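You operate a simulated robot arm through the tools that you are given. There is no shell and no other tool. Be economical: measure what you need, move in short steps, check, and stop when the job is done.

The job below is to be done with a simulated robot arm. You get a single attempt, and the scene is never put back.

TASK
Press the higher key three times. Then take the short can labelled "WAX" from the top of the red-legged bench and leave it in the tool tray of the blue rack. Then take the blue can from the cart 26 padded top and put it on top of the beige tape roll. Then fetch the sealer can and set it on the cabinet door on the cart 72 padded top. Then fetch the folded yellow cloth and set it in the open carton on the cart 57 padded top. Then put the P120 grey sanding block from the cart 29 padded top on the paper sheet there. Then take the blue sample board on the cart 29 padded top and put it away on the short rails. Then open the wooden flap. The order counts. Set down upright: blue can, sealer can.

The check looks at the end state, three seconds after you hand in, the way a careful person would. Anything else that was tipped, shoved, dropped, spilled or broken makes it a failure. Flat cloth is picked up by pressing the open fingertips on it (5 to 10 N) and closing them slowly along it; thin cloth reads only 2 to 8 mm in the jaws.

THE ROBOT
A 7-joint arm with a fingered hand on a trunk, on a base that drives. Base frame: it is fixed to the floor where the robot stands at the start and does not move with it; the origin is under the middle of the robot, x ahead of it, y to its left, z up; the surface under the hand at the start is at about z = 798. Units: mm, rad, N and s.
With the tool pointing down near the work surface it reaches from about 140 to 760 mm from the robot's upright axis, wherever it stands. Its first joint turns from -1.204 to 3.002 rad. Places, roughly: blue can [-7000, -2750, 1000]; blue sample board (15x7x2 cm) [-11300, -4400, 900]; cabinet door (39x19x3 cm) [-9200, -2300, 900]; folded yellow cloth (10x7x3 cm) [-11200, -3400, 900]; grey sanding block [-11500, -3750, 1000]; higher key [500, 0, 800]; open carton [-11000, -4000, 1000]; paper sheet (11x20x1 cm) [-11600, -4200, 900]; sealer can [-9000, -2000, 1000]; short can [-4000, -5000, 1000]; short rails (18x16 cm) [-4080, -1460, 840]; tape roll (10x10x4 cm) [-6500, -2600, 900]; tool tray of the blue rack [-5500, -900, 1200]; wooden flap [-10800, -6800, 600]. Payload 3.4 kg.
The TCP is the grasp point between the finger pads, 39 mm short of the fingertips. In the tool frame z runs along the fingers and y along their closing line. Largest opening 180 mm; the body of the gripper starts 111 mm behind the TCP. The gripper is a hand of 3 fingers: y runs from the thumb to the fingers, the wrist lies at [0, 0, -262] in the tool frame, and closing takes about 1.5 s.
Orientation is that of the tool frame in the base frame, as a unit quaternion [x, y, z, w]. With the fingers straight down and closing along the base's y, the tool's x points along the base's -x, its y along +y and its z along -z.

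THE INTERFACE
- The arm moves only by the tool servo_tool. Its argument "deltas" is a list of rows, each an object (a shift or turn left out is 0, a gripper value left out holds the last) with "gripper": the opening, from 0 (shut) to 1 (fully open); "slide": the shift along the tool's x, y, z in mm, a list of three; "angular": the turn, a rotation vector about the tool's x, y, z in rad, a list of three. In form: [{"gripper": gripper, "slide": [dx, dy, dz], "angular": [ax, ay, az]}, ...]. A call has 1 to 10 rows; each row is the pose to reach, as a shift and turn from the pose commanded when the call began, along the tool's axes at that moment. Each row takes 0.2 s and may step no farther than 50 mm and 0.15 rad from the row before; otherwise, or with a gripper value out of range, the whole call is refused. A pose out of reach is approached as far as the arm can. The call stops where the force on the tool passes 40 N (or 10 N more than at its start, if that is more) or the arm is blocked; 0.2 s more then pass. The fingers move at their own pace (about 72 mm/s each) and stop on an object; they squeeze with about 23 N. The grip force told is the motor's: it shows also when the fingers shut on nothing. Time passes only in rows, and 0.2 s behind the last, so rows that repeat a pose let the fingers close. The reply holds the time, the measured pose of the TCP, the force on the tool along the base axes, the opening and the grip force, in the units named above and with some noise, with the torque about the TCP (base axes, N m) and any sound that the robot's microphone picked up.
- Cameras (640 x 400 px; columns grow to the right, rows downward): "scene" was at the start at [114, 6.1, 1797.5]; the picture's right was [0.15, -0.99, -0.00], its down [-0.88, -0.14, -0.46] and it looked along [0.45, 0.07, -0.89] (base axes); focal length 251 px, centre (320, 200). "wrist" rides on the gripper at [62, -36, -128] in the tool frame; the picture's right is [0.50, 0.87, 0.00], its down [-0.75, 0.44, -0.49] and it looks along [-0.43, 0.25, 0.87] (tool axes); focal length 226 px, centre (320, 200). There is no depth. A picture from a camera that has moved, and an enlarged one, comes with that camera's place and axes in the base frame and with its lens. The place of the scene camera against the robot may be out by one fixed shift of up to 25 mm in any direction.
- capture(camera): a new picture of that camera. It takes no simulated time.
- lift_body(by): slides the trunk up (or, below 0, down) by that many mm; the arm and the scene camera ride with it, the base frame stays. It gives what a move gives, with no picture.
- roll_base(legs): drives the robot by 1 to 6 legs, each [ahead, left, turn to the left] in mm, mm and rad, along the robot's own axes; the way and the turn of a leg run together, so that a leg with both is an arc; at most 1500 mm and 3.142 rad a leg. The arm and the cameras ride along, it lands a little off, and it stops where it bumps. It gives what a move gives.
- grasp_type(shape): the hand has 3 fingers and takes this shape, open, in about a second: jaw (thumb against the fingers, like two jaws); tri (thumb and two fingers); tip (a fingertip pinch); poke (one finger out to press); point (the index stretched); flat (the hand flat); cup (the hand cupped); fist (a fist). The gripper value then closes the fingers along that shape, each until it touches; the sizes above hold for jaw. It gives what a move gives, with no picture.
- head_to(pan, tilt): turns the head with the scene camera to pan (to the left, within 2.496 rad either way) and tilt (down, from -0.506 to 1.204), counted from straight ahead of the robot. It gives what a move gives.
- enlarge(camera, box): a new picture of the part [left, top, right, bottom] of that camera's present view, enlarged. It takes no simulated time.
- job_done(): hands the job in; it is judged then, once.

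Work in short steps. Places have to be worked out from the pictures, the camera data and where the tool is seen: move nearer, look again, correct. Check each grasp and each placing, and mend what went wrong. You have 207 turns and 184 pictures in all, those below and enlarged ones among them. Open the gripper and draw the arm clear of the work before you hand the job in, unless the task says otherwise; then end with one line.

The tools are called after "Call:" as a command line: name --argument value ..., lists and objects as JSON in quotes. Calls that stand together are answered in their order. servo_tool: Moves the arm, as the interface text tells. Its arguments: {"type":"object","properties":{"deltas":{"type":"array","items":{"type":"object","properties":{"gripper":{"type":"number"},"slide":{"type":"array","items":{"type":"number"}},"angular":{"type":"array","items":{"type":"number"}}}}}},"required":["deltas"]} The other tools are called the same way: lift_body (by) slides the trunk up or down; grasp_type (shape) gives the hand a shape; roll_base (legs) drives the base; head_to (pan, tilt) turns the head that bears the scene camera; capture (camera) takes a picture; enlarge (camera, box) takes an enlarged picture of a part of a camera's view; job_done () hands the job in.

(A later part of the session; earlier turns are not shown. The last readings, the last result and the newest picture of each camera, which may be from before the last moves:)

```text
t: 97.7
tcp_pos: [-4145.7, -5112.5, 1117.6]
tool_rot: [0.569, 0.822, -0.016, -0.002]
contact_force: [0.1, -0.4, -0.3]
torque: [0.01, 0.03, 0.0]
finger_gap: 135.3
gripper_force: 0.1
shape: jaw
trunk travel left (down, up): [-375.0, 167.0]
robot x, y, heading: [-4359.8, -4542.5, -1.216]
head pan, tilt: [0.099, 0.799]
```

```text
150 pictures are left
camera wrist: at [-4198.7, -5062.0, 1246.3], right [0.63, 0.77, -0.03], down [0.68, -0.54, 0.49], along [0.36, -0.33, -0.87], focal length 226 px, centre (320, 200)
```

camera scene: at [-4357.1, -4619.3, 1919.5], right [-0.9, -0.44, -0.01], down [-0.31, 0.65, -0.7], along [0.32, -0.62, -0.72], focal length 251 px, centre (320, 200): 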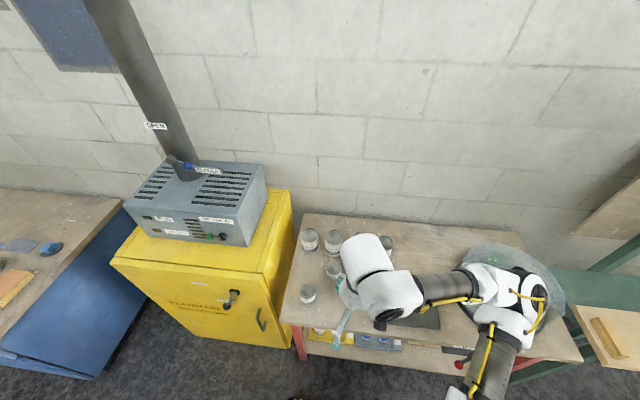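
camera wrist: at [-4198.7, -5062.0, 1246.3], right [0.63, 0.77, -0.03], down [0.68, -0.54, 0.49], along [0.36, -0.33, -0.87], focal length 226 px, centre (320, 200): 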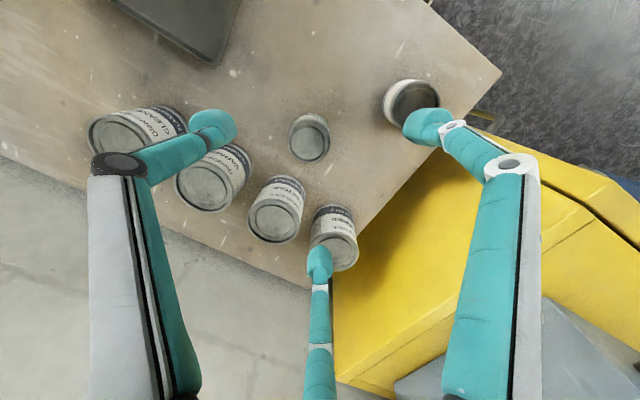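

WAX lid centre is at about (-4148, -5129). Correct slightly, narrow the fingers, and lower to z≈1010.

Call:
servo_tool --deltas '[{"slide": [-8, -4, 25], "gripper": 0.62}, {"slide": [-15, -8, 55]}, {"slide": [-15, -8, 85]}, {"slide": [-15, -8, 105]}]'

Call:
capture --camera "wrist"

Call:
capture --camera "scene"

```text
t: 98.7
tcp_pos: [-4148.4, -5131.0, 1014.5]
tool_rot: [0.569, 0.822, -0.016, -0.003]
contact_force: [0.7, -0.7, -0.4]
torque: [-0.02, 0.01, 0.02]
finger_gap: 112.0
gripper_force: 0.1
shape: jaw
trunk travel left (down, up): [-375.0, 167.0]
robot x, y, heading: [-4355.4, -4542.2, -1.208]
head pan, tilt: [0.099, 0.799]
```

```text
149 pictures are left
camera wrist: at [-4200.6, -5080.4, 1142.4], right [0.63, 0.77, -0.03], down [0.68, -0.54, 0.49], along [0.36, -0.33, -0.87], focal length 226 px, centre (320, 200)
```

wrist: 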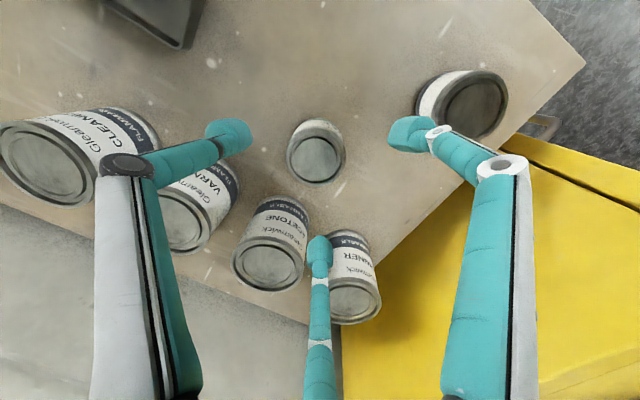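

```text
148 pictures are left
camera scene: at [-4326.8, -4611.1, 1919.3], right [-0.9, -0.44, 0.0], down [-0.32, 0.64, -0.69], along [0.31, -0.62, -0.72], focal length 251 px, centre (320, 200)
```

scene: 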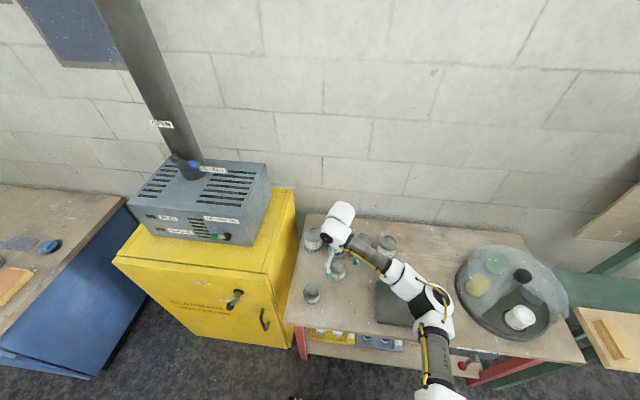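

WAX is ~50 mm wide and short (lid ~945, bench ~905). Centred now; lower so the fingertips end just above the bench.

Call:
servo_tool --deltas '[{"slide": [0, 0, 20]}, {"slide": [0, 0, 38]}, {"slide": [0, 0, 50]}, {"slide": [0, 0, 58]}]'

Call:
capture --camera "wrist"

```text
t: 99.7
tcp_pos: [-4155.4, -5133.9, 955.5]
tool_rot: [0.57, 0.822, -0.015, -0.001]
contact_force: [-1.3, -0.1, -0.9]
torque: [0.01, 0.01, 0.01]
finger_gap: 112.0
gripper_force: 0.1
shape: jaw
trunk travel left (down, up): [-375.0, 167.0]
robot x, y, heading: [-4358.6, -4544.2, -1.216]
head pan, tilt: [0.099, 0.799]
```

```text
147 pictures are left
camera wrist: at [-4208.5, -5084.2, 1084.0], right [0.64, 0.77, -0.03], down [0.68, -0.54, 0.49], along [0.36, -0.33, -0.87], focal length 226 px, centre (320, 200)
```

wrist: 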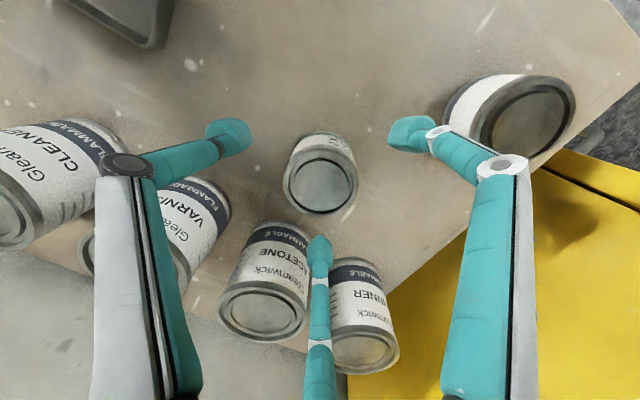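

Lid at z≈948, centre about 8 mm toward the robot. Shift, lower 4 mm and close.

Call:
servo_tool --deltas '[{"slide": [8, -3, 4]}, {"slide": [8, -3, 4], "gripper": 0.3}, {"slide": [8, -3, 4], "gripper": 0.15}, {"slide": [8, -3, 4], "gripper": 0.05}, {"slide": [8, -3, 4], "gripper": 0.0}, {"slide": [8, -3, 4], "gripper": 0.0}, {"slide": [8, -3, 4], "gripper": 0.0}]'

Call:
capture --camera "wrist"

```text
t: 101.2
tcp_pos: [-4161.3, -5127.5, 951.9]
tool_rot: [0.569, 0.822, -0.015, -0.002]
contact_force: [-0.1, -0.3, -0.7]
torque: [-0.02, -0.02, 0.02]
finger_gap: 0.0
gripper_force: 22.9
shape: jaw
trunk travel left (down, up): [-375.0, 167.0]
robot x, y, heading: [-4356.8, -4541.6, -1.213]
head pan, tilt: [0.099, 0.799]
```

```text
146 pictures are left
camera wrist: at [-4214.5, -5077.8, 1079.9], right [0.64, 0.77, -0.03], down [0.68, -0.54, 0.49], along [0.36, -0.33, -0.87], focal length 226 px, centre (320, 200)
```

wrist: 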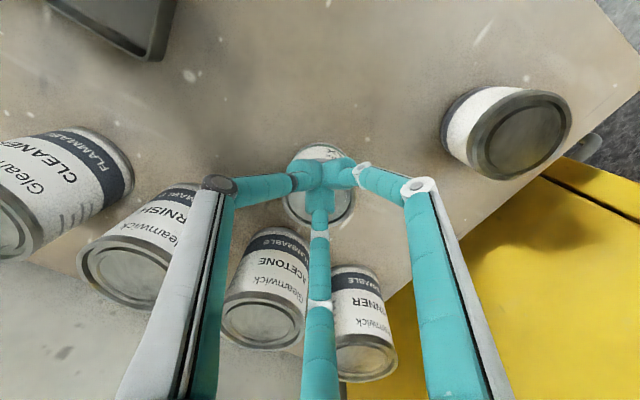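

The fingers closed above the lid, so it's lower than I judged; consistent triangulation gives lid z≈905 at (-4144, -5141), dia ~62. Rise, open, shift, and look.

Call:
servo_tool --deltas '[{"slide": [0, 0, -30]}, {"slide": [-19, 11, -30], "gripper": 0.65}, {"slide": [-19, 11, -30]}, {"slide": [-19, 11, -30]}, {"slide": [-19, 11, -30]}]'

Call:
capture --camera "wrist"

```text
t: 102.5
tcp_pos: [-4144.3, -5140.5, 981.2]
tool_rot: [0.57, 0.821, -0.013, -0.001]
contact_force: [0.3, -0.3, -0.2]
torque: [0.01, 0.0, 0.0]
finger_gap: 116.5
gripper_force: 0.2
shape: jaw
trunk travel left (down, up): [-375.0, 167.0]
robot x, y, heading: [-4358.8, -4545.8, -1.213]
head pan, tilt: [0.099, 0.799]
```

```text
145 pictures are left
camera wrist: at [-4197.8, -5090.8, 1110.3], right [0.64, 0.77, -0.03], down [0.68, -0.54, 0.49], along [0.36, -0.33, -0.87], focal length 226 px, centre (320, 200)
```

wrist: 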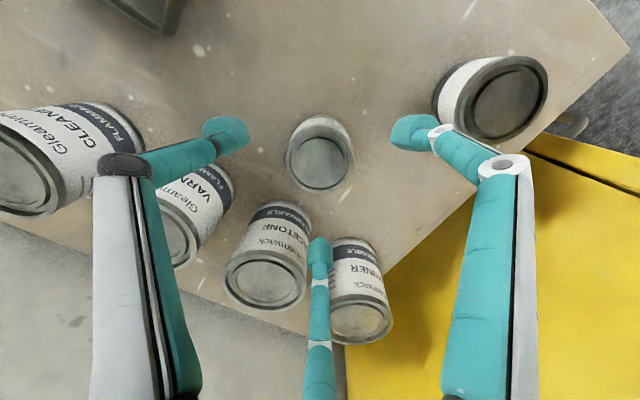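

Lid is confirmed under the TCP (-4145, -5143). Lower 62 mm carefully.

Call:
servo_tool --deltas '[{"slide": [2, 0, 20]}, {"slide": [2, 0, 40]}, {"slide": [2, 0, 54]}, {"slide": [2, 0, 62]}]'

Call:
capture --camera "wrist"

```text
t: 103.5
tcp_pos: [-4145.9, -5140.8, 920.3]
tool_rot: [0.57, 0.821, -0.013, 0.0]
contact_force: [-0.1, 0.1, -0.6]
torque: [-0.06, 0.01, 0.0]
finger_gap: 116.4
gripper_force: 0.0
shape: jaw
trunk travel left (down, up): [-375.0, 167.0]
robot x, y, heading: [-4358.5, -4546.0, -1.211]
head pan, tilt: [0.099, 0.799]
```

```text
144 pictures are left
camera wrist: at [-4199.5, -5090.8, 1048.3], right [0.64, 0.77, -0.03], down [0.68, -0.54, 0.49], along [0.36, -0.33, -0.87], focal length 226 px, centre (320, 200)
```

wrist: 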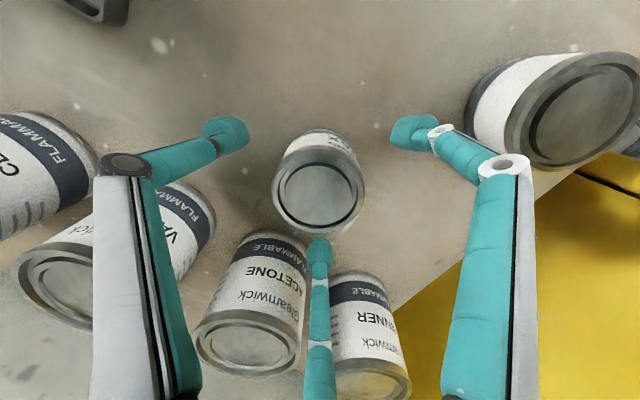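

Lid z≈908, bench ≈863. Lower 10 mm more and close.

Call:
servo_tool --deltas '[{"slide": [0, 0, 10]}, {"slide": [0, 0, 10], "gripper": 0.45}, {"slide": [0, 0, 10], "gripper": 0.35}, {"slide": [0, 0, 10], "gripper": 0.25}, {"slide": [0, 0, 10], "gripper": 0.15}, {"slide": [0, 0, 10], "gripper": 0.1}, {"slide": [0, 0, 10], "gripper": 0.1}]'

Call:
capture --camera "wrist"

```text
t: 105.0
tcp_pos: [-4145.9, -5141.5, 910.8]
tool_rot: [0.569, 0.822, -0.015, -0.002]
contact_force: [0.1, 0.0, 0.4]
torque: [0.03, 0.0, 0.05]
finger_gap: 58.3
gripper_force: 22.8
shape: jaw
trunk travel left (down, up): [-375.0, 167.0]
robot x, y, heading: [-4356.4, -4545.4, -1.209]
head pan, tilt: [0.099, 0.799]
```

```text
143 pictures are left
camera wrist: at [-4199.5, -5091.0, 1038.2], right [0.64, 0.77, -0.03], down [0.68, -0.54, 0.49], along [0.36, -0.33, -0.87], focal length 226 px, centre (320, 200)
```

wrist: 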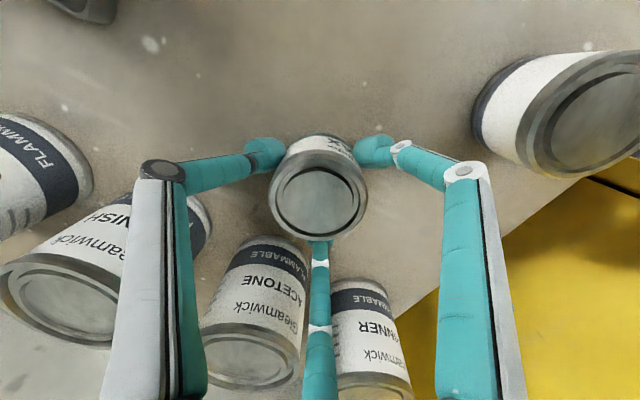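

WAX is gripped (58 mm). Lift straight up 230 mm, then check.

Call:
servo_tool --deltas '[{"slide": [0, 0, -20], "gripper": 0.0}, {"slide": [0, 0, -50]}, {"slide": [0, 0, -90]}, {"slide": [0, 0, -130]}, {"slide": [30, 0, -170]}, {"slide": [70, 0, -195]}, {"slide": [115, 0, -210]}, {"slide": [160, 0, -220]}, {"slide": [205, 0, -230]}, {"slide": [250, 0, -230]}]'

Call:
capture --camera "wrist"

```text
t: 107.2
tcp_pos: [-4230.4, -4899.9, 1136.2]
tool_rot: [0.57, 0.821, -0.014, -0.002]
contact_force: [0.4, -0.1, -3.4]
torque: [0.01, 0.01, -0.01]
finger_gap: 58.1
gripper_force: 23.1
shape: jaw
trunk travel left (down, up): [-375.0, 167.0]
robot x, y, heading: [-4358.5, -4544.7, -1.215]
head pan, tilt: [0.099, 0.799]
```

```text
142 pictures are left
camera wrist: at [-4283.9, -4850.3, 1263.7], right [0.64, 0.77, -0.03], down [0.68, -0.54, 0.49], along [0.36, -0.33, -0.87], focal length 226 px, centre (320, 200)
```

wrist: 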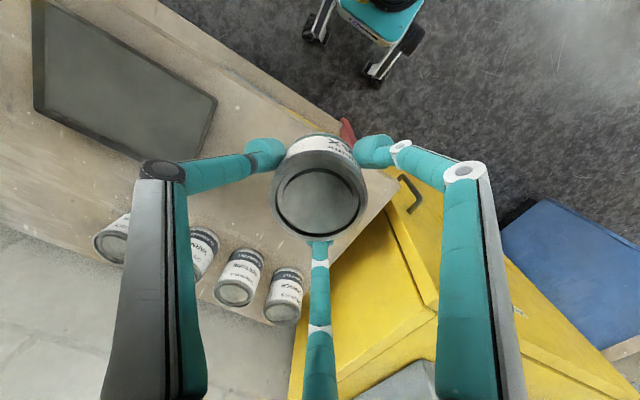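

Held fine. Back away from the bench 700 mm and turn around toward the rack side, then look.

Call:
roll_base --legs '[[-700, 0, 0], [0, 0, 1.57], [0, 0, 1.57]]'

Call:
head_to --pan 0.0 --tilt 0.35

Call:
capture --camera "scene"

```text
t: 118.7
tcp_pos: [-4721.3, -3524.9, 1134.5]
tool_rot: [0.813, -0.582, 0.001, -0.015]
contact_force: [-0.2, 0.0, -2.4]
torque: [0.02, -0.02, -0.01]
finger_gap: 57.7
gripper_force: 22.3
shape: jaw
trunk travel left (down, up): [-375.0, 167.0]
robot x, y, heading: [-4602.5, -3885.2, 1.899]
head pan, tilt: [0.099, 0.799]
```

```text
t: 119.6
tcp_pos: [-4724.0, -3526.8, 1135.6]
tool_rot: [0.813, -0.582, 0.002, -0.017]
contact_force: [0.6, -0.6, -2.5]
torque: [-0.05, -0.04, -0.02]
finger_gap: 57.6
gripper_force: 22.4
shape: jaw
trunk travel left (down, up): [-375.0, 167.0]
robot x, y, heading: [-4601.8, -3884.9, 1.896]
head pan, tilt: [0.0, 0.351]
```

```text
141 pictures are left
camera scene: at [-4638.6, -3795.6, 1958.9], right [0.95, 0.32, 0.0], down [0.11, -0.33, -0.94], along [-0.3, 0.89, -0.35], focal length 251 px, centre (320, 200)
```

scene: 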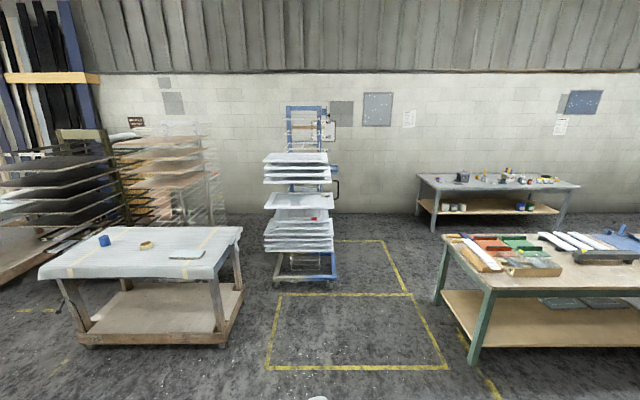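

Blue rack is ahead, cart 26 left. Enlarge the rack to find the tool tray.

Call:
enlarge --camera "scene" --box '[240, 90, 370, 290]'

Call:
enlarge --camera "scene" --box '[50, 220, 250, 290]'

Call:
enlarge --camera "scene" --box '[430, 220, 640, 350]'

```text
2.00 times, centred on (305, 190) of scene
camera zoom: at [-4638.6, -3795.6, 1958.9], right [0.95, 0.32, 0.0], down [0.11, -0.33, -0.94], along [-0.3, 0.89, -0.35], focal length 502 px, centre (350, 220)
```

zoom: 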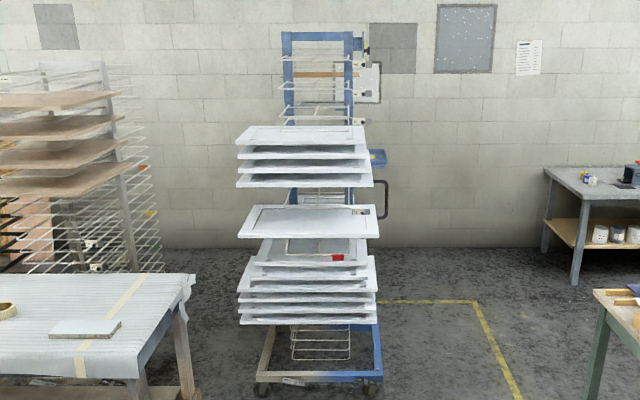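

```text
3.20 times, centred on (150, 255) of scene
camera zoom: at [-4638.6, -3795.6, 1958.9], right [0.95, 0.32, 0.0], down [0.11, -0.33, -0.94], along [-0.3, 0.89, -0.35], focal length 804 px, centre (864, 24)
```

zoom: 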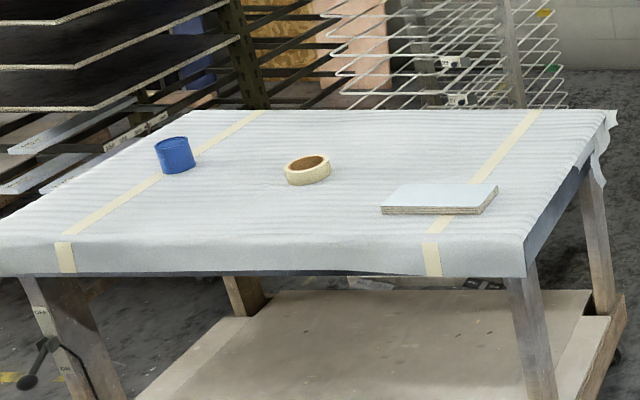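

```text
3.05 times, centred on (535, 285) of scene
camera zoom: at [-4638.6, -3795.6, 1958.9], right [0.95, 0.32, 0.0], down [0.11, -0.33, -0.94], along [-0.3, 0.89, -0.35], focal length 766 px, centre (-335, -59)
```

zoom: 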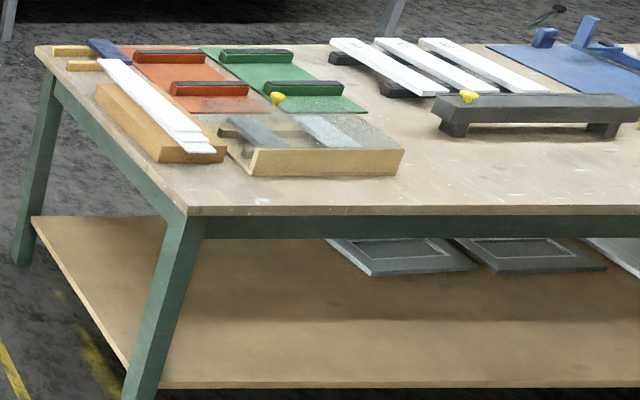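

The tool tray is the small blue tray on the right side of the rack (~(-5490,-720,1200)). I go right, then ahead between cart and green bench to the taped area beside the rack.

Call:
roll_base --legs '[[0, -800, 0], [1400, 0, 0], [1400, 0, 0]]'

Call:
head_to --pan 0.9 --tilt 0.5

Call:
capture --camera "scene"

```text
t: 137.1
tcp_pos: [-4862.5, -605.9, 1136.4]
tool_rot: [0.812, -0.584, 0.001, -0.015]
contact_force: [-0.4, -0.4, -2.8]
torque: [-0.03, -0.01, -0.02]
finger_gap: 57.7
gripper_force: 23.6
shape: jaw
trunk travel left (down, up): [-375.0, 167.0]
robot x, y, heading: [-4747.4, -965.1, 1.891]
head pan, tilt: [0.0, 0.351]
```

```text
t: 138.3
tcp_pos: [-4867.5, -608.8, 1137.5]
tool_rot: [0.812, -0.584, 0.002, -0.018]
contact_force: [-0.4, -0.3, -2.7]
torque: [-0.01, -0.01, -0.01]
finger_gap: 57.6
gripper_force: 22.9
shape: jaw
trunk travel left (down, up): [-375.0, 167.0]
robot x, y, heading: [-4745.4, -967.7, 1.891]
head pan, tilt: [0.901, 0.499]
```

```text
137 pictures are left
camera scene: at [-4832.9, -930.4, 1946.0], right [0.34, 0.94, -0.01], down [0.45, -0.17, -0.88], along [-0.83, 0.3, -0.48], focal length 251 px, centre (320, 200)
```

scene: 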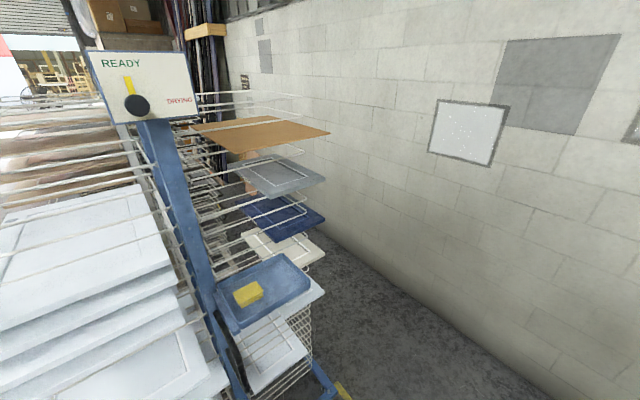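

Tray with a yellow sponge at about (-5540,-880,1200); free spot near (-5540,-821). Raise trunk 160, advance 400 and turn left to face it.

Call:
lift_body --by 160

Call:
roll_base --legs '[[400, 0, 0], [0, 0, 1.5]]'

Call:
head_to --pan 0.0 --tilt 0.7

Call:
capture --camera "scene"

Call:
capture --camera "wrist"

```text
t: 140.1
tcp_pos: [-4867.0, -609.5, 1297.0]
tool_rot: [0.811, -0.585, 0.001, -0.017]
contact_force: [1.2, -0.7, -2.6]
torque: [0.01, -0.01, -0.01]
finger_gap: 57.7
gripper_force: 23.0
shape: jaw
trunk travel left (down, up): [-535.0, 7.0]
robot x, y, heading: [-4747.8, -967.8, 1.893]
head pan, tilt: [0.901, 0.499]
```

```text
t: 146.2
tcp_pos: [-5237.2, -676.7, 1297.3]
tool_rot: [0.992, 0.122, -0.01, -0.013]
contact_force: [-0.3, 0.2, -1.8]
torque: [-0.01, 0.0, 0.0]
finger_gap: 57.7
gripper_force: 22.7
shape: jaw
trunk travel left (down, up): [-535.0, 7.0]
robot x, y, heading: [-4875.7, -589.1, -2.896]
head pan, tilt: [0.901, 0.499]
```

```text
t: 147.4
tcp_pos: [-5231.6, -690.0, 1298.0]
tool_rot: [0.992, 0.123, -0.012, -0.018]
contact_force: [0.2, -0.2, -2.4]
torque: [0.02, 0.0, 0.01]
finger_gap: 57.8
gripper_force: 23.1
shape: jaw
trunk travel left (down, up): [-535.0, 7.0]
robot x, y, heading: [-4874.9, -592.2, -2.894]
head pan, tilt: [0.0, 0.7]
```

```text
136 pictures are left
camera scene: at [-4942.4, -602.1, 2087.1], right [-0.25, 0.97, 0.0], down [0.63, 0.16, -0.76], along [-0.74, -0.19, -0.65], focal length 251 px, centre (320, 200)
```

scene: 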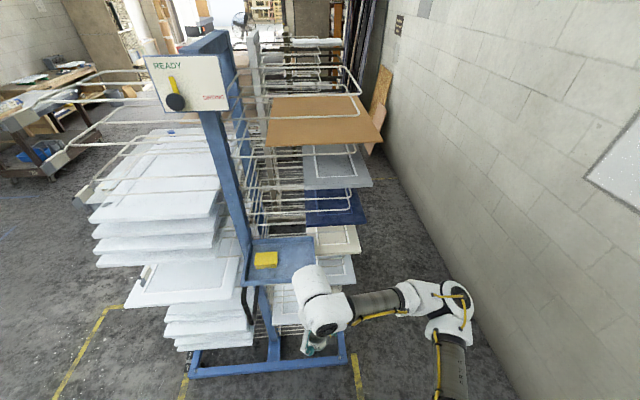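

```text
135 pictures are left
camera wrist: at [-5176.5, -642.2, 1425.4], right [0.7, -0.72, -0.04], down [-0.61, -0.62, 0.49], along [-0.38, -0.31, -0.87], focal length 226 px, centre (320, 200)
```

wrist: 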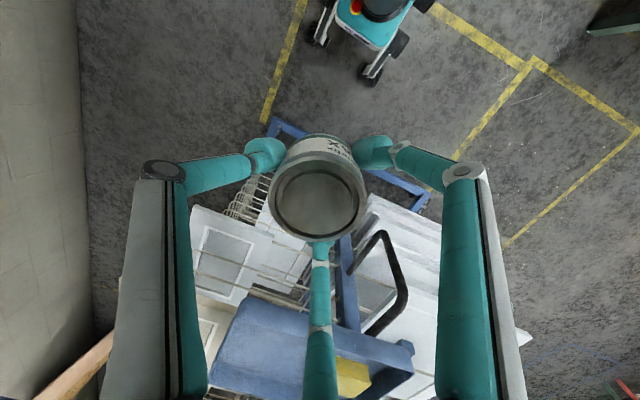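

Both cameras agree: tray floor z≈1200, free spot ≈(-5570,-862). Drive ahead 150 then check the wrist view again.

Call:
roll_base --legs '[[150, 0, 0]]'

Call:
servo_tool --deltas '[{"slide": [-40, 15, -10]}, {"slide": [-80, 30, -20]}, {"slide": [-120, 45, -20]}, {"slide": [-160, 60, -20]}]'

Call:
capture --camera "wrist"

Call:
capture --camera "scene"

```text
t: 148.8
tcp_pos: [-5379.3, -715.0, 1297.6]
tool_rot: [0.992, 0.123, -0.013, -0.014]
contact_force: [-0.2, -0.1, -2.2]
torque: [0.0, -0.04, -0.03]
finger_gap: 57.6
gripper_force: 23.0
shape: jaw
trunk travel left (down, up): [-535.0, 7.0]
robot x, y, heading: [-5019.3, -623.5, -2.894]
head pan, tilt: [0.0, 0.7]
```

```text
t: 149.8
tcp_pos: [-5514.0, -820.8, 1321.9]
tool_rot: [0.992, 0.123, -0.013, -0.018]
contact_force: [0.3, 0.5, -0.1]
torque: [0.04, 0.02, 0.01]
finger_gap: 28.0
gripper_force: 22.6
shape: jaw
trunk travel left (down, up): [-535.0, 7.0]
robot x, y, heading: [-5019.8, -628.2, -2.894]
head pan, tilt: [0.0, 0.7]
```

```text
134 pictures are left
camera wrist: at [-5457.8, -773.5, 1448.6], right [0.7, -0.72, -0.05], down [-0.61, -0.62, 0.49], along [-0.38, -0.32, -0.87], focal length 226 px, centre (320, 200)
```

wrist: 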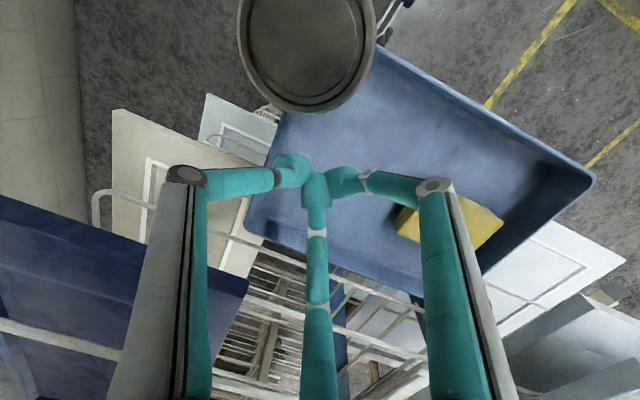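

```text
133 pictures are left
camera scene: at [-5088.0, -635.0, 2087.2], right [-0.24, 0.97, 0.0], down [0.63, 0.16, -0.76], along [-0.74, -0.19, -0.65], focal length 251 px, centre (320, 200)
```

scene: 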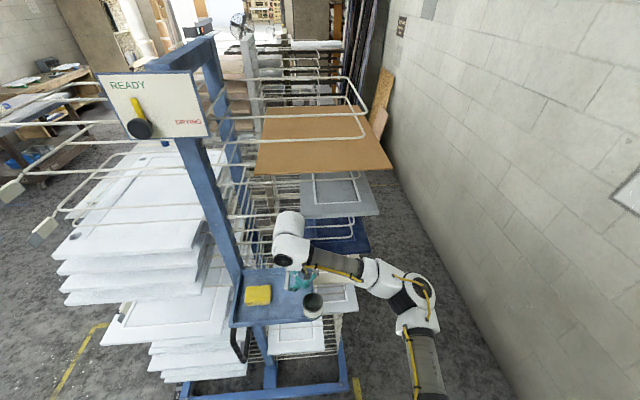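

The can slipped out: the tray rim is higher (~1270) than I judged and caught the can. It sits around (-5458,-758). Move the hand straight up a little and look again.

Call:
servo_tool --deltas '[{"slide": [0, 0, -25]}]'

Call:
capture --camera "wrist"

Call:
enlarge --camera "scene" --box '[200, 230, 360, 400]'

```text
t: 150.2
tcp_pos: [-5517.5, -819.7, 1343.6]
tool_rot: [0.992, 0.123, -0.013, -0.017]
contact_force: [-0.7, 1.0, 0.2]
torque: [-0.05, 0.03, -0.04]
finger_gap: 27.9
gripper_force: 22.5
shape: jaw
trunk travel left (down, up): [-535.0, 7.0]
robot x, y, heading: [-5019.4, -621.3, -2.892]
head pan, tilt: [0.0, 0.7]
```

```text
132 pictures are left
camera wrist: at [-5460.5, -772.2, 1471.9], right [0.7, -0.72, -0.04], down [-0.61, -0.62, 0.49], along [-0.38, -0.32, -0.87], focal length 226 px, centre (320, 200)
```

wrist: 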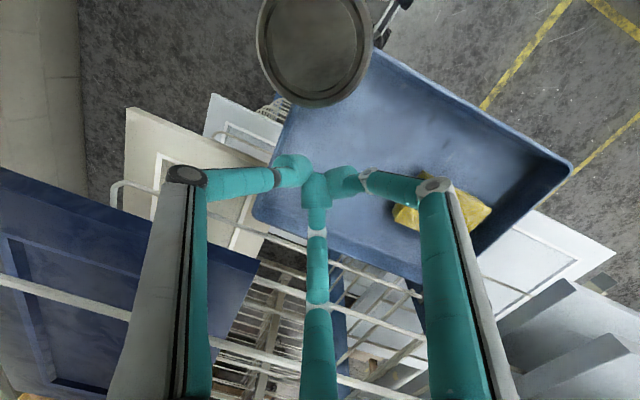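

```text
2.35 times, centred on (280, 315) of scene
camera zoom: at [-5091.2, -632.0, 2087.1], right [-0.24, 0.97, 0.0], down [0.63, 0.16, -0.76], along [-0.74, -0.19, -0.65], focal length 591 px, centre (414, -71)
```

zoom: 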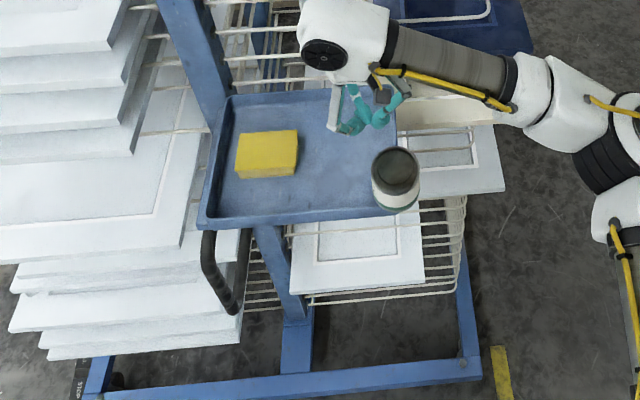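

The can stands on the tray's near-right corner rim, still upright. I rise clear, open, and move above it before regrasping.

Call:
servo_tool --deltas '[{"slide": [0, 0, -30]}, {"slide": [0, 0, -60]}, {"slide": [0, 0, -75], "gripper": 0.65}, {"slide": [25, -15, -75]}, {"slide": [50, -30, -75]}, {"slide": [73, -47, -75]}, {"slide": [73, -47, -75]}]'

Call:
capture --camera "wrist"

Call:
enlarge --camera "scene" --box '[200, 230, 360, 400]'

```text
t: 151.8
tcp_pos: [-5453.2, -759.6, 1418.4]
tool_rot: [0.992, 0.123, -0.012, -0.019]
contact_force: [-0.7, 0.3, 0.0]
torque: [0.02, -0.02, -0.02]
finger_gap: 116.3
gripper_force: 0.1
shape: jaw
trunk travel left (down, up): [-535.0, 7.0]
robot x, y, heading: [-5018.6, -624.0, -2.892]
head pan, tilt: [0.0, 0.7]
```

```text
130 pictures are left
camera wrist: at [-5398.3, -713.2, 1546.4], right [0.7, -0.72, -0.04], down [-0.61, -0.62, 0.49], along [-0.38, -0.31, -0.87], focal length 226 px, centre (320, 200)
```

wrist: 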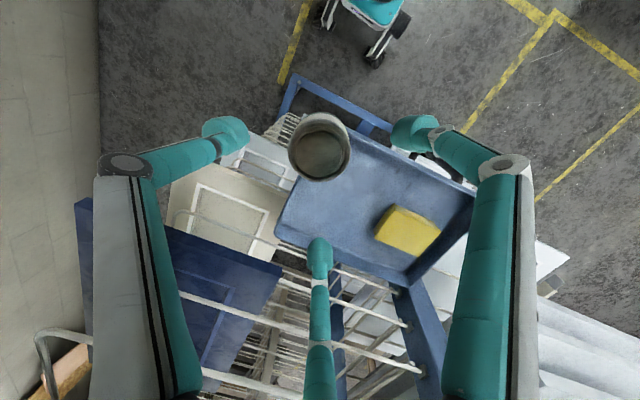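

```text
2.35 times, centred on (280, 315) of scene
camera zoom: at [-5090.0, -630.8, 2087.1], right [-0.24, 0.97, 0.0], down [0.63, 0.16, -0.76], along [-0.74, -0.19, -0.65], focal length 591 px, centre (414, -71)
```

zoom: 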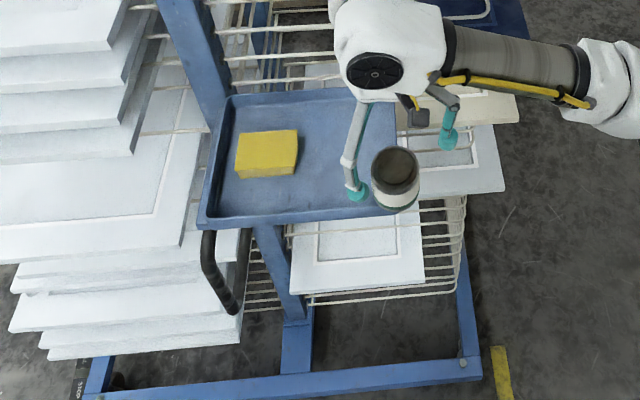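

The can is stable, lid (-5456,-754,1322). Lower 94 mm around it, slow at the end.

Call:
servo_tool --deltas '[{"slide": [0, -5, 30]}, {"slide": [0, -5, 55]}, {"slide": [0, -5, 75]}, {"slide": [0, -5, 88]}, {"slide": [0, -5, 94]}]'

Call:
capture --camera "wrist"

```text
t: 153.0
tcp_pos: [-5457.6, -753.7, 1325.5]
tool_rot: [0.992, 0.124, -0.012, -0.016]
contact_force: [-0.1, 0.4, 0.7]
torque: [0.0, -0.01, 0.02]
finger_gap: 116.4
gripper_force: 0.1
shape: jaw
trunk travel left (down, up): [-535.0, 7.0]
robot x, y, heading: [-5018.2, -623.6, -2.892]
head pan, tilt: [0.0, 0.7]
```

```text
128 pictures are left
camera wrist: at [-5402.1, -705.3, 1453.1], right [0.7, -0.72, -0.04], down [-0.61, -0.62, 0.49], along [-0.38, -0.32, -0.87], focal length 226 px, centre (320, 200)
```

wrist: 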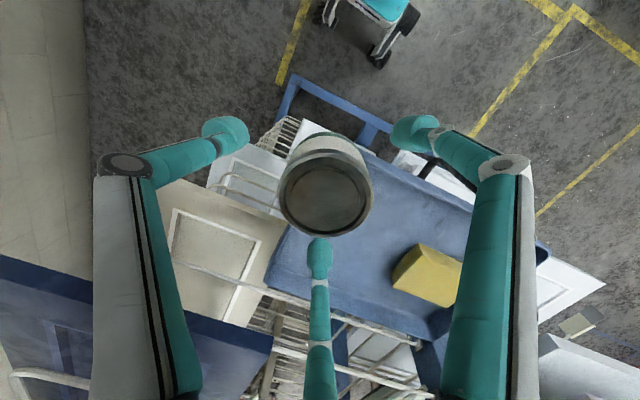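

Well aligned; nudge 4 mm, lower 6 mm and close gently.

Call:
servo_tool --deltas '[{"slide": [1, 4, 6]}, {"slide": [1, 4, 6], "gripper": 0.45}, {"slide": [1, 4, 6], "gripper": 0.38}, {"slide": [1, 4, 6], "gripper": 0.3}, {"slide": [1, 4, 6], "gripper": 0.2}, {"slide": [1, 4, 6], "gripper": 0.1}, {"slide": [1, 4, 6], "gripper": 0.0}, {"slide": [1, 4, 6], "gripper": 0.0}]'

Call:
capture --camera "wrist"

```text
t: 154.8
tcp_pos: [-5455.9, -755.9, 1318.8]
tool_rot: [0.992, 0.123, -0.012, -0.018]
contact_force: [0.9, 0.5, 0.7]
torque: [0.0, -0.02, -0.05]
finger_gap: 57.8
gripper_force: 22.4
shape: jaw
trunk travel left (down, up): [-535.0, 7.0]
robot x, y, heading: [-5018.2, -624.0, -2.895]
head pan, tilt: [0.0, 0.7]
```

```text
127 pictures are left
camera wrist: at [-5400.6, -708.0, 1447.0], right [0.7, -0.72, -0.04], down [-0.61, -0.62, 0.49], along [-0.38, -0.32, -0.87], focal length 226 px, centre (320, 200)
```

wrist: 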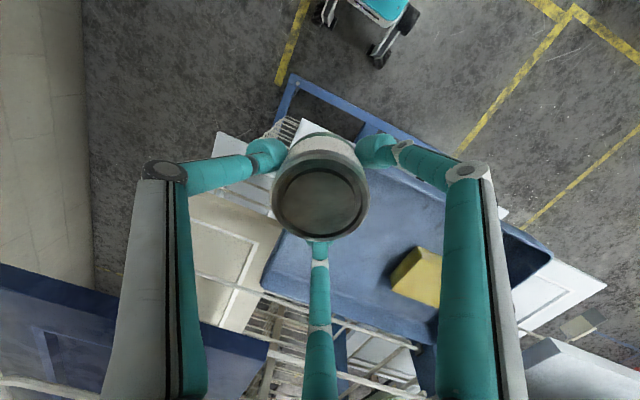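

Regrasped (58 mm). Lift 55 first, then move in over the tray's free half at (-5509,-829).

Call:
servo_tool --deltas '[{"slide": [0, 0, -25]}, {"slide": [0, 0, -55]}, {"slide": [-17, 14, -55]}, {"slide": [-35, 29, -55]}, {"slide": [-52, 44, -55]}, {"slide": [-69, 58, -55]}, {"slide": [-69, 58, -55]}]'

Call:
capture --camera "wrist"

Call:
enlarge --camera "scene" --box '[200, 230, 360, 400]'

```text
t: 156.4
tcp_pos: [-5507.6, -830.9, 1373.5]
tool_rot: [0.992, 0.123, -0.012, -0.017]
contact_force: [0.3, -0.6, -2.0]
torque: [0.0, -0.02, -0.02]
finger_gap: 57.4
gripper_force: 23.4
shape: jaw
trunk travel left (down, up): [-535.0, 7.0]
robot x, y, heading: [-5019.8, -622.4, -2.896]
head pan, tilt: [0.0, 0.7]
```

```text
126 pictures are left
camera wrist: at [-5451.7, -782.9, 1501.9], right [0.7, -0.72, -0.04], down [-0.61, -0.62, 0.49], along [-0.38, -0.32, -0.87], focal length 226 px, centre (320, 200)
```

wrist: 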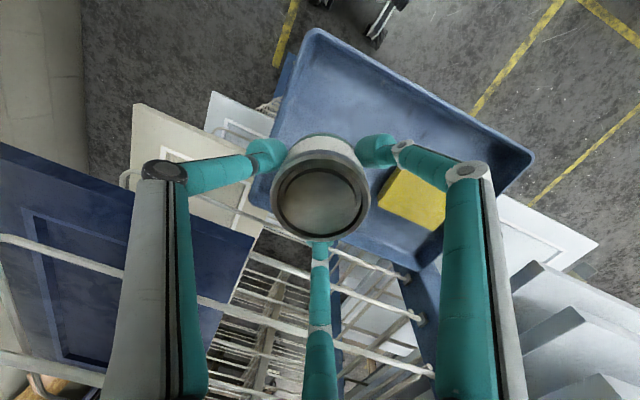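

```text
2.35 times, centred on (280, 315) of scene
camera zoom: at [-5089.3, -633.6, 2087.1], right [-0.24, 0.97, 0.0], down [0.63, 0.16, -0.76], along [-0.74, -0.19, -0.65], focal length 591 px, centre (414, -71)
```

zoom: 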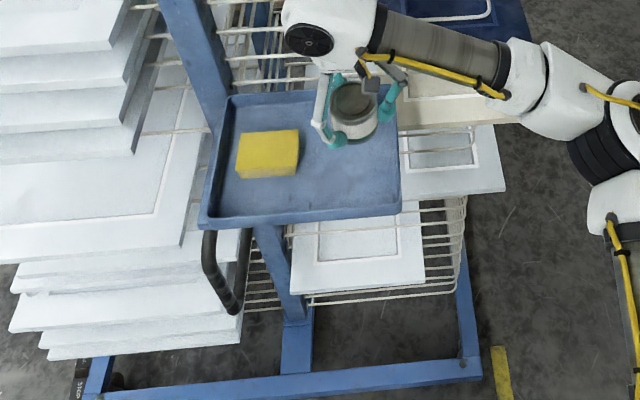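

The can will land in the free half. Lower 50 mm, then feel for the floor.

Call:
servo_tool --deltas '[{"slide": [0, 0, 20]}, {"slide": [0, 0, 38]}, {"slide": [0, 0, 52]}, {"slide": [0, 0, 58]}]'

Call:
servo_tool --deltas '[{"slide": [0, 0, 4]}, {"slide": [0, 0, 7]}]'

Call:
enlarge --camera "scene" --box '[230, 240, 340, 330]'

```text
t: 157.4
tcp_pos: [-5510.1, -830.0, 1315.3]
tool_rot: [0.992, 0.123, -0.012, -0.017]
contact_force: [-0.5, -0.1, -2.9]
torque: [-0.01, -0.02, 0.0]
finger_gap: 57.8
gripper_force: 22.7
shape: jaw
trunk travel left (down, up): [-535.0, 7.0]
robot x, y, heading: [-5019.6, -622.6, -2.897]
head pan, tilt: [0.0, 0.7]
```

```text
t: 158.0
tcp_pos: [-5510.5, -828.7, 1308.8]
tool_rot: [0.992, 0.123, -0.013, -0.018]
contact_force: [0.1, 0.3, -2.4]
torque: [0.0, -0.04, 0.01]
finger_gap: 57.6
gripper_force: 22.8
shape: jaw
trunk travel left (down, up): [-535.0, 7.0]
robot x, y, heading: [-5018.9, -623.1, -2.897]
head pan, tilt: [0.0, 0.7]
```

```text
4.44 times, centred on (285, 285) of scene
camera zoom: at [-5090.2, -632.9, 2087.1], right [-0.24, 0.97, 0.0], down [0.63, 0.16, -0.76], along [-0.74, -0.19, -0.65], focal length 1117 px, centre (476, -178)
```

zoom: 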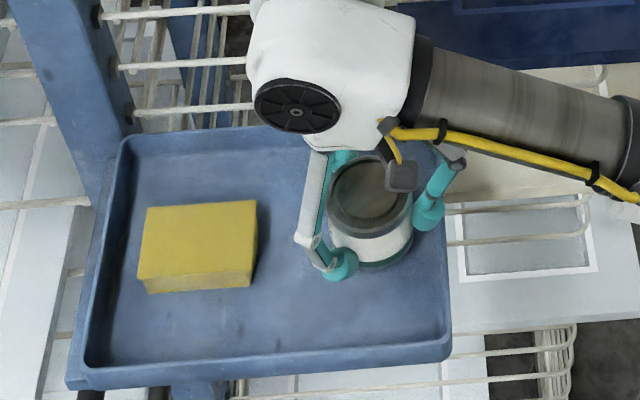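

The right fingertip is close to the rim; shift 14 mm toward the sponge and continue lowering.

Call:
servo_tool --deltas '[{"slide": [0, 14, 0]}, {"slide": [0, 14, 5]}, {"slide": [0, 14, 9]}, {"slide": [0, 14, 12]}]'

Call:
servo_tool --deltas '[{"slide": [0, 0, 3]}, {"slide": [0, 0, 6]}]'

Call:
enlarge --camera "scene" --box '[230, 240, 340, 330]'

```text
t: 159.0
tcp_pos: [-5506.5, -841.5, 1295.6]
tool_rot: [0.992, 0.123, -0.012, -0.017]
contact_force: [0.3, 0.5, -2.3]
torque: [0.0, -0.02, 0.03]
finger_gap: 57.5
gripper_force: 22.4
shape: jaw
trunk travel left (down, up): [-535.0, 7.0]
robot x, y, heading: [-5023.6, -628.3, -2.9]
head pan, tilt: [0.0, 0.7]
```

```text
t: 159.6
tcp_pos: [-5506.3, -842.5, 1289.3]
tool_rot: [0.992, 0.123, -0.013, -0.018]
contact_force: [0.4, -0.3, -2.4]
torque: [-0.03, 0.01, -0.01]
finger_gap: 57.5
gripper_force: 23.1
shape: jaw
trunk travel left (down, up): [-535.0, 7.0]
robot x, y, heading: [-5019.1, -624.8, -2.892]
head pan, tilt: [0.0, 0.7]
```

```text
4.44 times, centred on (285, 285) of scene
camera zoom: at [-5090.3, -633.1, 2087.1], right [-0.24, 0.97, 0.0], down [0.63, 0.16, -0.76], along [-0.74, -0.19, -0.65], focal length 1117 px, centre (476, -178)
```

zoom: 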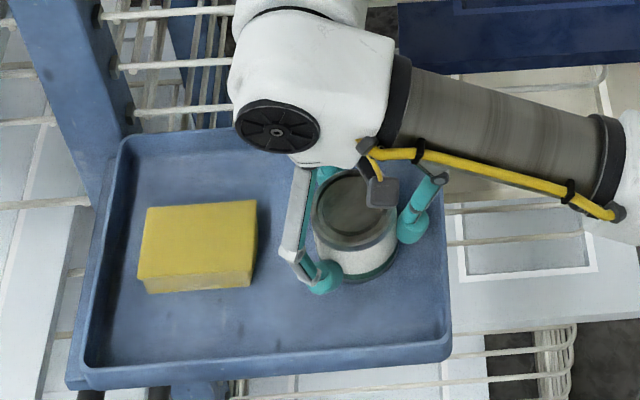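

No contact yet; keep lowering in small steps.

Call:
servo_tool --deltas '[{"slide": [0, 0, 3]}, {"slide": [0, 0, 6]}, {"slide": [0, 0, 9]}]'

Call:
servo_tool --deltas '[{"slide": [0, 0, 3]}, {"slide": [0, 0, 6]}, {"slide": [0, 0, 8]}]'

Call:
enlarge --camera "scene" --box '[230, 240, 340, 330]'

```text
t: 160.4
tcp_pos: [-5506.0, -842.0, 1286.1]
tool_rot: [0.992, 0.122, -0.016, -0.015]
contact_force: [-3.1, -0.3, 31.1]
torque: [0.05, 0.16, 0.07]
finger_gap: 58.6
gripper_force: 22.9
shape: jaw
trunk travel left (down, up): [-535.0, 7.0]
robot x, y, heading: [-5016.6, -622.8, -2.893]
head pan, tilt: [0.0, 0.7]
```

```text
t: 160.8
tcp_pos: [-5507.2, -842.2, 1286.0]
tool_rot: [0.992, 0.122, -0.018, -0.014]
contact_force: [5.6, 3.9, 20.7]
torque: [0.28, -0.16, -0.04]
finger_gap: 59.4
gripper_force: 23.2
shape: jaw
trunk travel left (down, up): [-535.0, 7.0]
robot x, y, heading: [-5014.5, -622.8, -2.891]
head pan, tilt: [0.0, 0.7]
stopped in row 1: the force on the tool passed its limit at 43 N (the readings are from after the stop); the commanded pose is now the measured one
```

```text
4.44 times, centred on (285, 285) of scene
camera zoom: at [-5085.0, -629.0, 2087.3], right [-0.24, 0.97, 0.0], down [0.63, 0.16, -0.76], along [-0.74, -0.19, -0.64], focal length 1117 px, centre (476, -178)
```

zoom: 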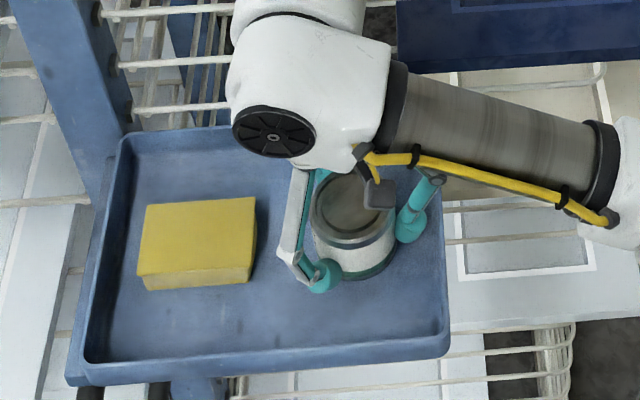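

The can is on the tray floor. Ease up 1 mm, open a little to free it, and check.

Call:
servo_tool --deltas '[{"slide": [0, 0, -1]}, {"slide": [0, 0, -1], "gripper": 0.38}, {"slide": [0, 0, -1], "gripper": 0.45}, {"slide": [0, 0, -1], "gripper": 0.45}]'

Call:
capture --camera "wrist"

```text
t: 161.8
tcp_pos: [-5506.4, -844.1, 1284.4]
tool_rot: [0.992, 0.123, -0.017, -0.017]
contact_force: [-0.3, -0.7, -0.1]
torque: [-0.04, 0.01, 0.0]
finger_gap: 80.6
gripper_force: 0.0
shape: jaw
trunk travel left (down, up): [-535.0, 7.0]
robot x, y, heading: [-5017.8, -626.9, -2.894]
head pan, tilt: [0.0, 0.7]
```

```text
121 pictures are left
camera wrist: at [-5449.3, -795.7, 1411.2], right [0.7, -0.72, -0.05], down [-0.61, -0.62, 0.5], along [-0.38, -0.32, -0.87], focal length 226 px, centre (320, 200)
```

wrist: 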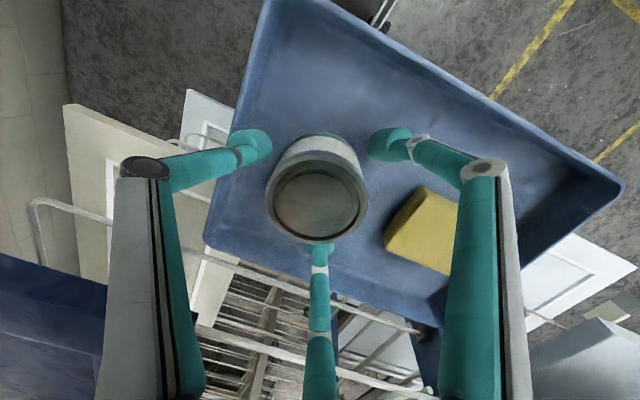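

The can stands free in the tray. Rise straight up, then draw back.

Call:
servo_tool --deltas '[{"slide": [0, 0, -15]}, {"slide": [0, 0, -40]}, {"slide": [0, 0, -80]}, {"slide": [0, 0, -120]}, {"slide": [40, 0, -130]}, {"slide": [85, 0, -130]}, {"slide": [130, 0, -130]}, {"slide": [175, -10, -130]}, {"slide": [215, -30, -130]}]'

Call:
enlarge --camera "scene" --box '[200, 230, 360, 330]'

```text
t: 163.8
tcp_pos: [-5299.6, -762.6, 1408.2]
tool_rot: [0.992, 0.122, -0.017, -0.014]
contact_force: [0.3, 0.1, 0.5]
torque: [0.01, 0.02, 0.01]
finger_gap: 80.6
gripper_force: 0.2
shape: jaw
trunk travel left (down, up): [-535.0, 7.0]
robot x, y, heading: [-5019.8, -621.7, -2.898]
head pan, tilt: [0.0, 0.7]
```

```text
4.00 times, centred on (280, 280) of scene
camera zoom: at [-5086.4, -628.7, 2087.3], right [-0.25, 0.97, 0.0], down [0.63, 0.16, -0.76], along [-0.74, -0.19, -0.64], focal length 1005 px, centre (480, -120)
```

zoom: 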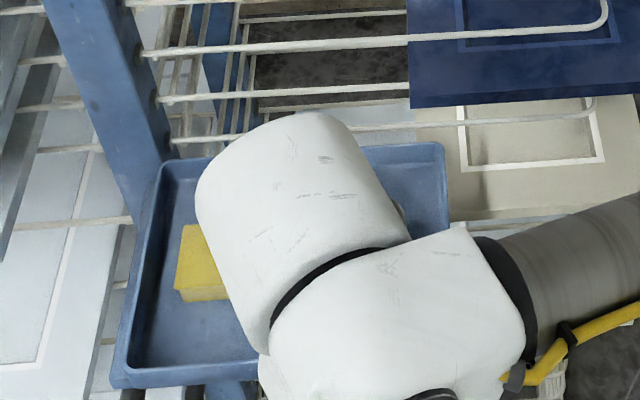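

Can WAX delivered. Next cart 26: I back off, turn to face the cart side, shift and reverse out to the main aisle, then go left along it.

Call:
roll_base --legs '[[-130, 0, 0], [0, 0, -1.45], [0, 150, 0], [-1400, 0, 0], [-800, 0, 0]]'

Call:
roll_base --legs '[[0, 1200, 0], [0, 1100, 0]]'

Call:
head_to --pan 0.0 --tilt 0.6

Call:
capture --camera "scene"

```text
t: 180.0
tcp_pos: [-4452.4, -2433.1, 1404.8]
tool_rot: [0.824, -0.566, 0.007, -0.033]
contact_force: [0.4, -0.5, -0.2]
torque: [-0.04, 0.06, -0.01]
finger_gap: 80.4
gripper_force: 0.0
shape: jaw
trunk travel left (down, up): [-535.0, 7.0]
robot x, y, heading: [-4248.0, -2686.7, 1.936]
head pan, tilt: [0.0, 0.7]
```

```text
t: 191.3
tcp_pos: [-6526.6, -3217.6, 1407.5]
tool_rot: [0.826, -0.563, -0.009, -0.01]
contact_force: [-0.3, 1.1, 0.3]
torque: [-0.03, -0.09, -0.02]
finger_gap: 80.8
gripper_force: 0.0
shape: jaw
trunk travel left (down, up): [-535.0, 7.0]
robot x, y, heading: [-6387.9, -3498.1, 1.951]
head pan, tilt: [0.0, 0.7]
```

```text
t: 192.0
tcp_pos: [-6525.2, -3223.7, 1409.4]
tool_rot: [0.825, -0.564, -0.009, -0.015]
contact_force: [-0.4, 0.9, -0.1]
torque: [-0.14, 0.0, -0.01]
finger_gap: 81.0
gripper_force: 0.0
shape: jaw
trunk travel left (down, up): [-535.0, 7.0]
robot x, y, heading: [-6380.1, -3493.7, 1.948]
head pan, tilt: [0.0, 0.6]
```

```text
119 pictures are left
camera scene: at [-6377.7, -3417.0, 2095.3], right [0.93, 0.37, -0.02], down [0.19, -0.53, -0.82], along [-0.31, 0.76, -0.57], focal length 251 px, centre (320, 200)
```

scene: 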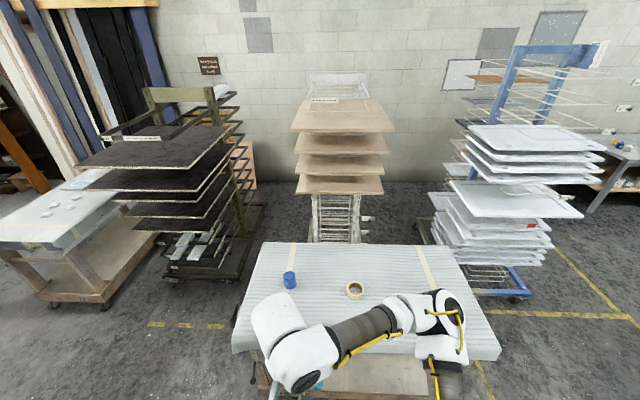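

Cart 26 ahead with blue can and tape. Lower the trunk 180 mm and enlarge for measuring.

Call:
lift_body --by -180

Call:
capture --camera "scene"

```text
t: 194.0
tcp_pos: [-6556.8, -3238.0, 1227.9]
tool_rot: [0.826, -0.563, -0.004, -0.024]
contact_force: [-0.8, 0.3, -0.9]
torque: [-0.02, -0.09, 0.04]
finger_gap: 80.7
gripper_force: 0.0
shape: jaw
trunk travel left (down, up): [-355.0, 187.0]
robot x, y, heading: [-6385.9, -3501.3, 1.949]
head pan, tilt: [0.0, 0.6]
```

```text
118 pictures are left
camera scene: at [-6382.4, -3386.6, 1914.4], right [0.93, 0.37, -0.03], down [0.19, -0.54, -0.82], along [-0.32, 0.76, -0.57], focal length 251 px, centre (320, 200)
```

scene: 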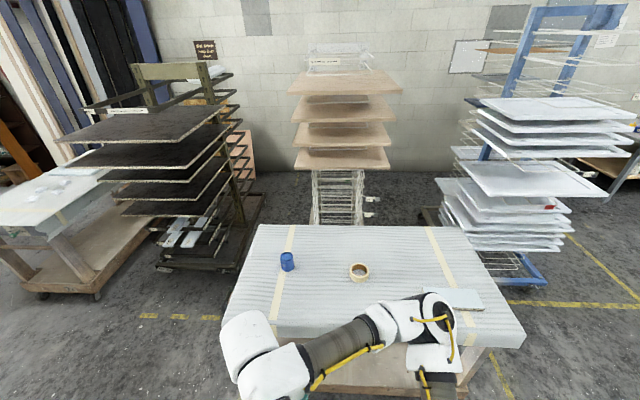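

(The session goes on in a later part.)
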